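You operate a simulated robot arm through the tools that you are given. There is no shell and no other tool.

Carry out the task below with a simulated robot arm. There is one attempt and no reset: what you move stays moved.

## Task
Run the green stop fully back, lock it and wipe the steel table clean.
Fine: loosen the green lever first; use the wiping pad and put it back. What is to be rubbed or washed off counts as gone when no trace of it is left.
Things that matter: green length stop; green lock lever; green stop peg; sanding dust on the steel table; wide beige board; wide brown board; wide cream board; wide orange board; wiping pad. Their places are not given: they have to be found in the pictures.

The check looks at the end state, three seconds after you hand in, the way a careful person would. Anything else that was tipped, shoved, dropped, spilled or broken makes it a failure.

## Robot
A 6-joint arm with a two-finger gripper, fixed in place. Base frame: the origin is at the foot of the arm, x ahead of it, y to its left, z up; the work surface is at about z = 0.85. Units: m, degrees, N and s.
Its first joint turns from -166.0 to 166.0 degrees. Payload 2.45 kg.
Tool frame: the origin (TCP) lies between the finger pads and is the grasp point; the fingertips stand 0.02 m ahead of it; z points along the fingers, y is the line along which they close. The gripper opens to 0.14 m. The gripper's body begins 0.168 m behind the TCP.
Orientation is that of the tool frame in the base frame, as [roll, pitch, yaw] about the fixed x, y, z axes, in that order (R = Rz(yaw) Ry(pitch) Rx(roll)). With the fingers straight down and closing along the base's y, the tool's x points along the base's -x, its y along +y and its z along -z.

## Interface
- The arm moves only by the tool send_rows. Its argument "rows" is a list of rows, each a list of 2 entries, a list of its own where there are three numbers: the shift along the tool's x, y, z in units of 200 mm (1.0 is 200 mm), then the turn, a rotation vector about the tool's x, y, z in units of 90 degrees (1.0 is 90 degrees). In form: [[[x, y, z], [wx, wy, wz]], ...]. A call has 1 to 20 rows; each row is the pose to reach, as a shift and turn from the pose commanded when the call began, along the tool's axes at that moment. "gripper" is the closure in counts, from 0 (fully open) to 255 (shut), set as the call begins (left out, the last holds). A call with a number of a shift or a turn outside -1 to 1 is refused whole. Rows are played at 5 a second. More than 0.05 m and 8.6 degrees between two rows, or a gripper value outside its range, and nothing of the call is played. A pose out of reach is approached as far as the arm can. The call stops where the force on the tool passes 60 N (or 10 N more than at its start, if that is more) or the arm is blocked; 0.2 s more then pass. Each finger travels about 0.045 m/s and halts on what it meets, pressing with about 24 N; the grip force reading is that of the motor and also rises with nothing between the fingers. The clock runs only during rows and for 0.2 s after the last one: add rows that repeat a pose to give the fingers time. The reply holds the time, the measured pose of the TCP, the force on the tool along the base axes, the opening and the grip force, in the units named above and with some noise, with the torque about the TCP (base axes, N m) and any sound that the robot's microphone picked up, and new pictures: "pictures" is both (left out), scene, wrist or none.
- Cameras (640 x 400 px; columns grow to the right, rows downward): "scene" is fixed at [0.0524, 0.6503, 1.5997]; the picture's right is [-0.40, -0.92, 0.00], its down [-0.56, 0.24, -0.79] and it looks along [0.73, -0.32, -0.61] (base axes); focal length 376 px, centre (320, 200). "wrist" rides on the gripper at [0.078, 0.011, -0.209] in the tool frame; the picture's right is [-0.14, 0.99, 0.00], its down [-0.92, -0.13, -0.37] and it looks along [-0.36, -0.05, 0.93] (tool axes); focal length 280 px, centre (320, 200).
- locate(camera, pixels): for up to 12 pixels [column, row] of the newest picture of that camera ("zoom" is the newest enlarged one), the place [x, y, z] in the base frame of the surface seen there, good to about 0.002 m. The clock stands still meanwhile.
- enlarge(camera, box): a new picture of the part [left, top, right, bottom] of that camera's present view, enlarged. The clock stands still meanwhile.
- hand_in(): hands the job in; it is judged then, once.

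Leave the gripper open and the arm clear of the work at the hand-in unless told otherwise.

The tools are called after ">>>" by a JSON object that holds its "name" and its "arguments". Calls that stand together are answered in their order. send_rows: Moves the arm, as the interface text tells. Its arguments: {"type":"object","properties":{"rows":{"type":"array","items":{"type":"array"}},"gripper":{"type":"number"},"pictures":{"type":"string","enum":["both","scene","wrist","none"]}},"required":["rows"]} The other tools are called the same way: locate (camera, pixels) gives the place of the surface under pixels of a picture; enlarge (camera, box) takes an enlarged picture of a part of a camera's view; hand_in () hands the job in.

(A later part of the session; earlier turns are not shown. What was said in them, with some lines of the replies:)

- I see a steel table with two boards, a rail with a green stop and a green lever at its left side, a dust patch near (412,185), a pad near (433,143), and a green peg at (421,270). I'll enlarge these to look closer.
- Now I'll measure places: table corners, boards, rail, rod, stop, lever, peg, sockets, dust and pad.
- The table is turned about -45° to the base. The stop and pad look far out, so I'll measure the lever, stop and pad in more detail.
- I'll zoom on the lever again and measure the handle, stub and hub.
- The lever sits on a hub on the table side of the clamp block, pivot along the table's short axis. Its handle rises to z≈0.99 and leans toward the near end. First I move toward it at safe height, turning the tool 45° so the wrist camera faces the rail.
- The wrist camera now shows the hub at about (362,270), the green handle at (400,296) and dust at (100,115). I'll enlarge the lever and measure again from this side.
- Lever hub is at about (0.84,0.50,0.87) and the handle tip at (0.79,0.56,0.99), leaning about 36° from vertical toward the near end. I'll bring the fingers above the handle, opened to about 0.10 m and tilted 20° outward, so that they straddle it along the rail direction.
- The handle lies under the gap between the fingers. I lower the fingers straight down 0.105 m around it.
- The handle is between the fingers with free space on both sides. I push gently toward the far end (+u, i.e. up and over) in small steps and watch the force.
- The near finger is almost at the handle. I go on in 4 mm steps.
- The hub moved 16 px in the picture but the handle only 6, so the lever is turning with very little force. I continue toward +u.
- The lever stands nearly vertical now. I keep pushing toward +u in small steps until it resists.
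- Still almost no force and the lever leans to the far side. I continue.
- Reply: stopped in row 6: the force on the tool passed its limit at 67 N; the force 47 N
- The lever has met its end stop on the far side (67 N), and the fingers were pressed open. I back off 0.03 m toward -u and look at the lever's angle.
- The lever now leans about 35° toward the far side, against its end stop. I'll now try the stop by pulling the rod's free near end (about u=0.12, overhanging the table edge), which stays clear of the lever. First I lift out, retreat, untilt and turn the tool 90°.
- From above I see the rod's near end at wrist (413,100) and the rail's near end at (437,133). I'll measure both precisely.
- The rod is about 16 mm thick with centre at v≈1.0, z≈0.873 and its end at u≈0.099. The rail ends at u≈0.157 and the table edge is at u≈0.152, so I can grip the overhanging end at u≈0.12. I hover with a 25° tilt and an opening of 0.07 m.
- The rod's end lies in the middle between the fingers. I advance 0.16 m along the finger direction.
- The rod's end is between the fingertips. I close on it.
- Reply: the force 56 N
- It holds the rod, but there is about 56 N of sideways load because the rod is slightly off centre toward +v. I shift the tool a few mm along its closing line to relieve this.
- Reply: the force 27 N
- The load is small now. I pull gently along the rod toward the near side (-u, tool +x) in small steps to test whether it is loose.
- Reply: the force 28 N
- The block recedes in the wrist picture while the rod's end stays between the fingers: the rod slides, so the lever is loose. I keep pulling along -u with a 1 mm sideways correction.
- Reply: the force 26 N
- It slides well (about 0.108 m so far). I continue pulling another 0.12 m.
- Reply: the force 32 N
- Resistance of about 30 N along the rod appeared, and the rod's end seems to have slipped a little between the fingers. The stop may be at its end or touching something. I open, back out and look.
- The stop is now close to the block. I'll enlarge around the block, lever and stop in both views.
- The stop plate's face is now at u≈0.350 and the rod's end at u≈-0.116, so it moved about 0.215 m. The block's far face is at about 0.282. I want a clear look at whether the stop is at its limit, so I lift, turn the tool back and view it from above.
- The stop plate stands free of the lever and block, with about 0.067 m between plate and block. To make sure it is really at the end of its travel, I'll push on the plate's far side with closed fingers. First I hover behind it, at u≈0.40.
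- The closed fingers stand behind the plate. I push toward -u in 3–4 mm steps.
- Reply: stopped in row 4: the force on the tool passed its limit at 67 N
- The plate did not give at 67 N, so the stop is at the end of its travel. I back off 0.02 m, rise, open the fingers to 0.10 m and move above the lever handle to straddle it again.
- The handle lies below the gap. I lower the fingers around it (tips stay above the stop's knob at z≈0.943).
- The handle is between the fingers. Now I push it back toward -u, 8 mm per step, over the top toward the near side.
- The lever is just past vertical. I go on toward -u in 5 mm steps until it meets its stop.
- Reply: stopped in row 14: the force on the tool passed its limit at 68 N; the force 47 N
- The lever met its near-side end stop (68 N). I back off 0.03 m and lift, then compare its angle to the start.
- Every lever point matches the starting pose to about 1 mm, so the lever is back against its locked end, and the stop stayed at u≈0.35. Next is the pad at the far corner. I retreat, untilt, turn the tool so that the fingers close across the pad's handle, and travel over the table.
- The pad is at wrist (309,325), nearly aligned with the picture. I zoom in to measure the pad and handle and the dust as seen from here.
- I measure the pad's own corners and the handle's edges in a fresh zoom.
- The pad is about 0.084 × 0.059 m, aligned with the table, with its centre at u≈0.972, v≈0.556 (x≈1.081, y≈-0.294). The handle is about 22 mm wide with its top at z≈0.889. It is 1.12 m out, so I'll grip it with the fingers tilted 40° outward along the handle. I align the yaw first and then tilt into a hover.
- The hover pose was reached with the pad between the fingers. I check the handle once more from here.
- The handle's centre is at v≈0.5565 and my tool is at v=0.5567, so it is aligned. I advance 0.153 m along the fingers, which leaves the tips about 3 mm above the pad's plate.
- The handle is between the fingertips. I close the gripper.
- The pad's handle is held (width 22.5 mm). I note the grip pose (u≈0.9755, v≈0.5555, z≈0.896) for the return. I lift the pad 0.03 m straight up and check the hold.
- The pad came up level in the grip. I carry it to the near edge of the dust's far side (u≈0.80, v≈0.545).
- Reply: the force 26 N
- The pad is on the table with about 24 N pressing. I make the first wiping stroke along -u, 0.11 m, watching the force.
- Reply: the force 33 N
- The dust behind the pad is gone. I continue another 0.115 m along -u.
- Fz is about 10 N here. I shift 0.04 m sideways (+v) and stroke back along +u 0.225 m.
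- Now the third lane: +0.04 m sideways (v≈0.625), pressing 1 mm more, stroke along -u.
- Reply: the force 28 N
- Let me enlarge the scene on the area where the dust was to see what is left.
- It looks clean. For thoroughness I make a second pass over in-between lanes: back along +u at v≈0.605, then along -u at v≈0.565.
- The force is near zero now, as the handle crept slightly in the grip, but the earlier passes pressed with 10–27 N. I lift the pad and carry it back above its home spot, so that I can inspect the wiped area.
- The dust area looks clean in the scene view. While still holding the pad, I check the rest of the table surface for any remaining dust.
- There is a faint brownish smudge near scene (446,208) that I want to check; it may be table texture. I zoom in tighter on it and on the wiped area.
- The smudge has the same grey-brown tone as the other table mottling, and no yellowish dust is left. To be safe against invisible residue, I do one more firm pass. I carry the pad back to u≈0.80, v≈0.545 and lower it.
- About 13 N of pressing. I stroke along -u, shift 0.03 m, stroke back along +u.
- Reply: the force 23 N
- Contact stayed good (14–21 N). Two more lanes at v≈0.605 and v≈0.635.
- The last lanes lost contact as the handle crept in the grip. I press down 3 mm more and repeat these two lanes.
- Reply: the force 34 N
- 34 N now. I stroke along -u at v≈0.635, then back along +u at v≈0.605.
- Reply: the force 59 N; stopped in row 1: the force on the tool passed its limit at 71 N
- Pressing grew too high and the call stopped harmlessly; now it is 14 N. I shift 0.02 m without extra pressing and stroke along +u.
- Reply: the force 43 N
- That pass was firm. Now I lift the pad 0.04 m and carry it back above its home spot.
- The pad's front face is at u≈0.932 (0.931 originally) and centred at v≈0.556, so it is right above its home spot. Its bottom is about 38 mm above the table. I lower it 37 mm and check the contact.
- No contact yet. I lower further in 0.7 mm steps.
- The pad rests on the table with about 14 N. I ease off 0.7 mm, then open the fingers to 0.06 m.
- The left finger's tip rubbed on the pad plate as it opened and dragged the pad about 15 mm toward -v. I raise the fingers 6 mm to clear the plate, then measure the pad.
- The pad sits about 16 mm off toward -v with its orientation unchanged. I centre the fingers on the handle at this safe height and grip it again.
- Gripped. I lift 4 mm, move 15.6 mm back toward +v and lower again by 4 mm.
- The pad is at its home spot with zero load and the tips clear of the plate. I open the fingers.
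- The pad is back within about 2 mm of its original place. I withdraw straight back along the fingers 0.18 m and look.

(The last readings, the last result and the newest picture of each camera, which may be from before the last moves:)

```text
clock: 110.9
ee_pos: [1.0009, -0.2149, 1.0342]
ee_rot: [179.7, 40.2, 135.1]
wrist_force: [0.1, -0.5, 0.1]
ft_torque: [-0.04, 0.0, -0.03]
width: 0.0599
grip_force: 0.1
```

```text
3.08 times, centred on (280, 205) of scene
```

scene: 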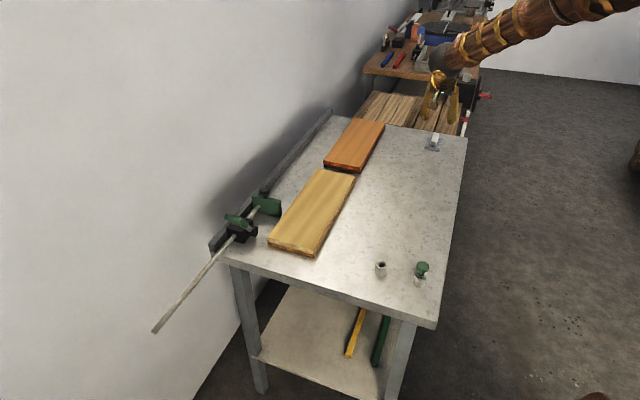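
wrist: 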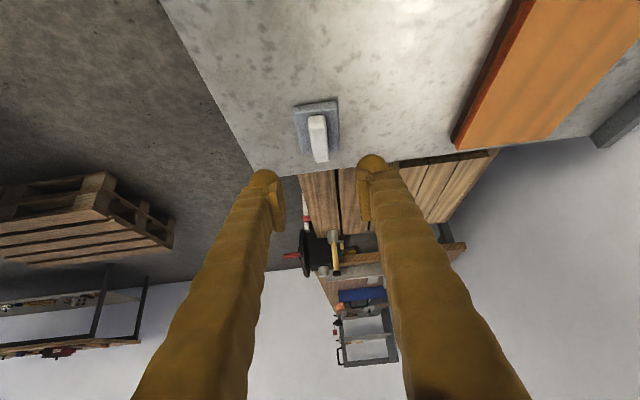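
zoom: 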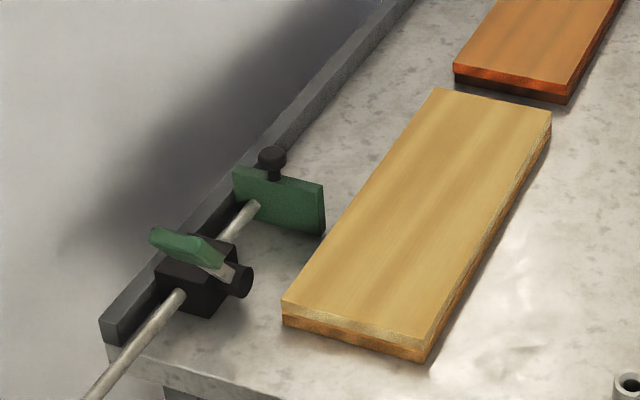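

The pad sits exactly as in the first picture, the table is clean, the boards are unmoved and the stop and lever are in place. I withdraw the arm upward, untilt it and open the gripper fully.

>>> {"name": "send_rows", "arguments": {"rows": [[[0.031, 0, -0.157], [0, 0.0745, 0]], [[0.062, 0, -0.314], [0, 0.149, 0]], [[0.093, 0, -0.471], [0, 0.2235, 0]], [[0.124, 0, -0.628], [0, 0.298, 0]], [[0.155, 0, -0.785], [0, 0.3725, 0]], [[0.1855, 0, -0.942], [0, 0.4467, 0]]], "gripper": 0, "pictures": "none"}}

>>> {"name": "send_rows", "arguments": {"rows": [[[0.2, 0, 0], [0, 0, 0]], [[0.4, 0, 0], [0, 0, 0]], [[0.6, 0, 0], [0, 0, 0]], [[0.6, 0, 0], [0, 0, 0]]], "pictures": "both"}}

>>> {"name": "enlarge", "arguments": {"camera": "wrist", "box": [220, 80, 420, 340]}}

>>> {"name": "locate", "arguments": {"camera": "scene", "pixels": [[153, 331], [265, 207], [276, 205], [239, 218], [232, 217], [421, 266], [381, 264], [433, 145], [434, 137], [270, 243], [306, 254], [354, 176]]}}

```text
clock: 112.3
ee_pos: [0.8937, -0.1103, 1.1533]
ee_rot: [179.8, -0.1, 135.3]
wrist_force: [-0.5, -0.6, -0.4]
ft_torque: [-0.04, 0.0, 0.01]
width: 0.1398
grip_force: 0.0
```

```text
clock: 113.3
ee_pos: [0.8083, -0.0262, 1.1533]
ee_rot: [179.9, 0.0, 135.1]
wrist_force: [0.4, -0.5, 0.2]
ft_torque: [0.0, 0.03, 0.01]
width: 0.1402
grip_force: 0.1
```

scene: 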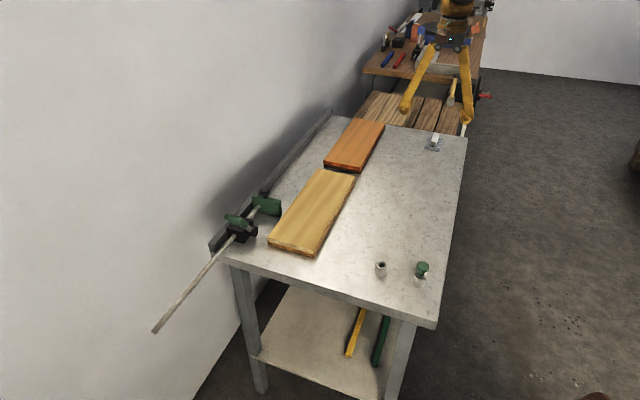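
wrist: 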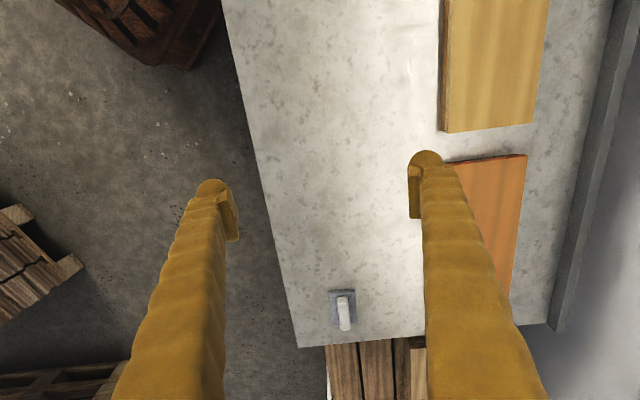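

```text
1.54 times, centred on (320, 210) of wrist
```

zoom: 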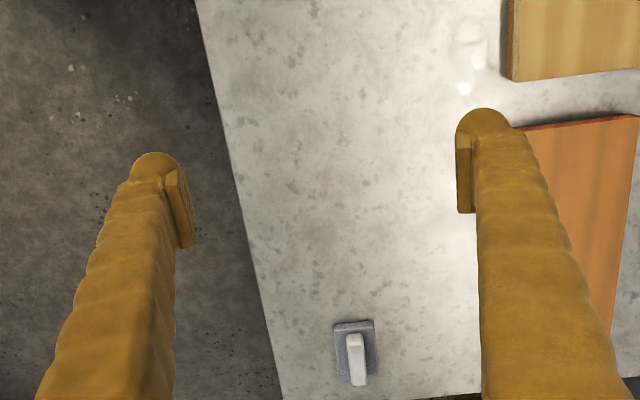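

```text
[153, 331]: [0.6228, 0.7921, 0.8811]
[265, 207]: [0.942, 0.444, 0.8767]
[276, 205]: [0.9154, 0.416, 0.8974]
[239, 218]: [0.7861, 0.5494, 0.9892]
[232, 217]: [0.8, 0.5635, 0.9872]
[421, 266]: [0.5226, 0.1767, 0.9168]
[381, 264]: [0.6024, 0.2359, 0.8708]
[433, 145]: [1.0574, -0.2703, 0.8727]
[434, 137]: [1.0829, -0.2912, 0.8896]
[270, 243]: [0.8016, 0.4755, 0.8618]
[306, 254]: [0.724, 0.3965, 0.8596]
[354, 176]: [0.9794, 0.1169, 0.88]
```

Everything measures as intended:
- **Stop:** at its back limit, with the plate at u≈0.351.
- **Lever:** back on its locked end.
- **Pad:** within about 3 mm of its starting place.
- **Boards and peg:** not moved.
- **Table:** no dust visible in either view.

The gripper is open and the arm is clear, so I hand in.

>>> {"name": "hand_in", "arguments": {}}

```text
The job is handed in.
```

I loosened the lever, ran the green stop fully back, locked it, wiped the table and put the pad back. The job is handed in. I don't have the check's result.

- **Stop:** I took "fully back" to mean toward the clamp block. It slid about 0.215 m that way until it hit a hard stop, and it didn't move when pushed with 67 N. About 0.07 m still shows between the plate and the block, but that is as far as it travels.
- **Lock:** The green lever is back against the end where it started, matching its first position to within about 2 mm. I didn't test the lock by pushing on the stop afterwards.
- **Table:** I wiped the dust area twice. No dust shows in either camera, and the faint brown marks left look like the steel's own mottling.
- **Pad:** When I set it down, a finger caught it and dragged it about 16 mm. I gripped it again and put it back within about 3 mm of where it started.
- **Boards and peg:** The boards and the green peg are where they were.

The gripper was open and the arm clear at hand-in.
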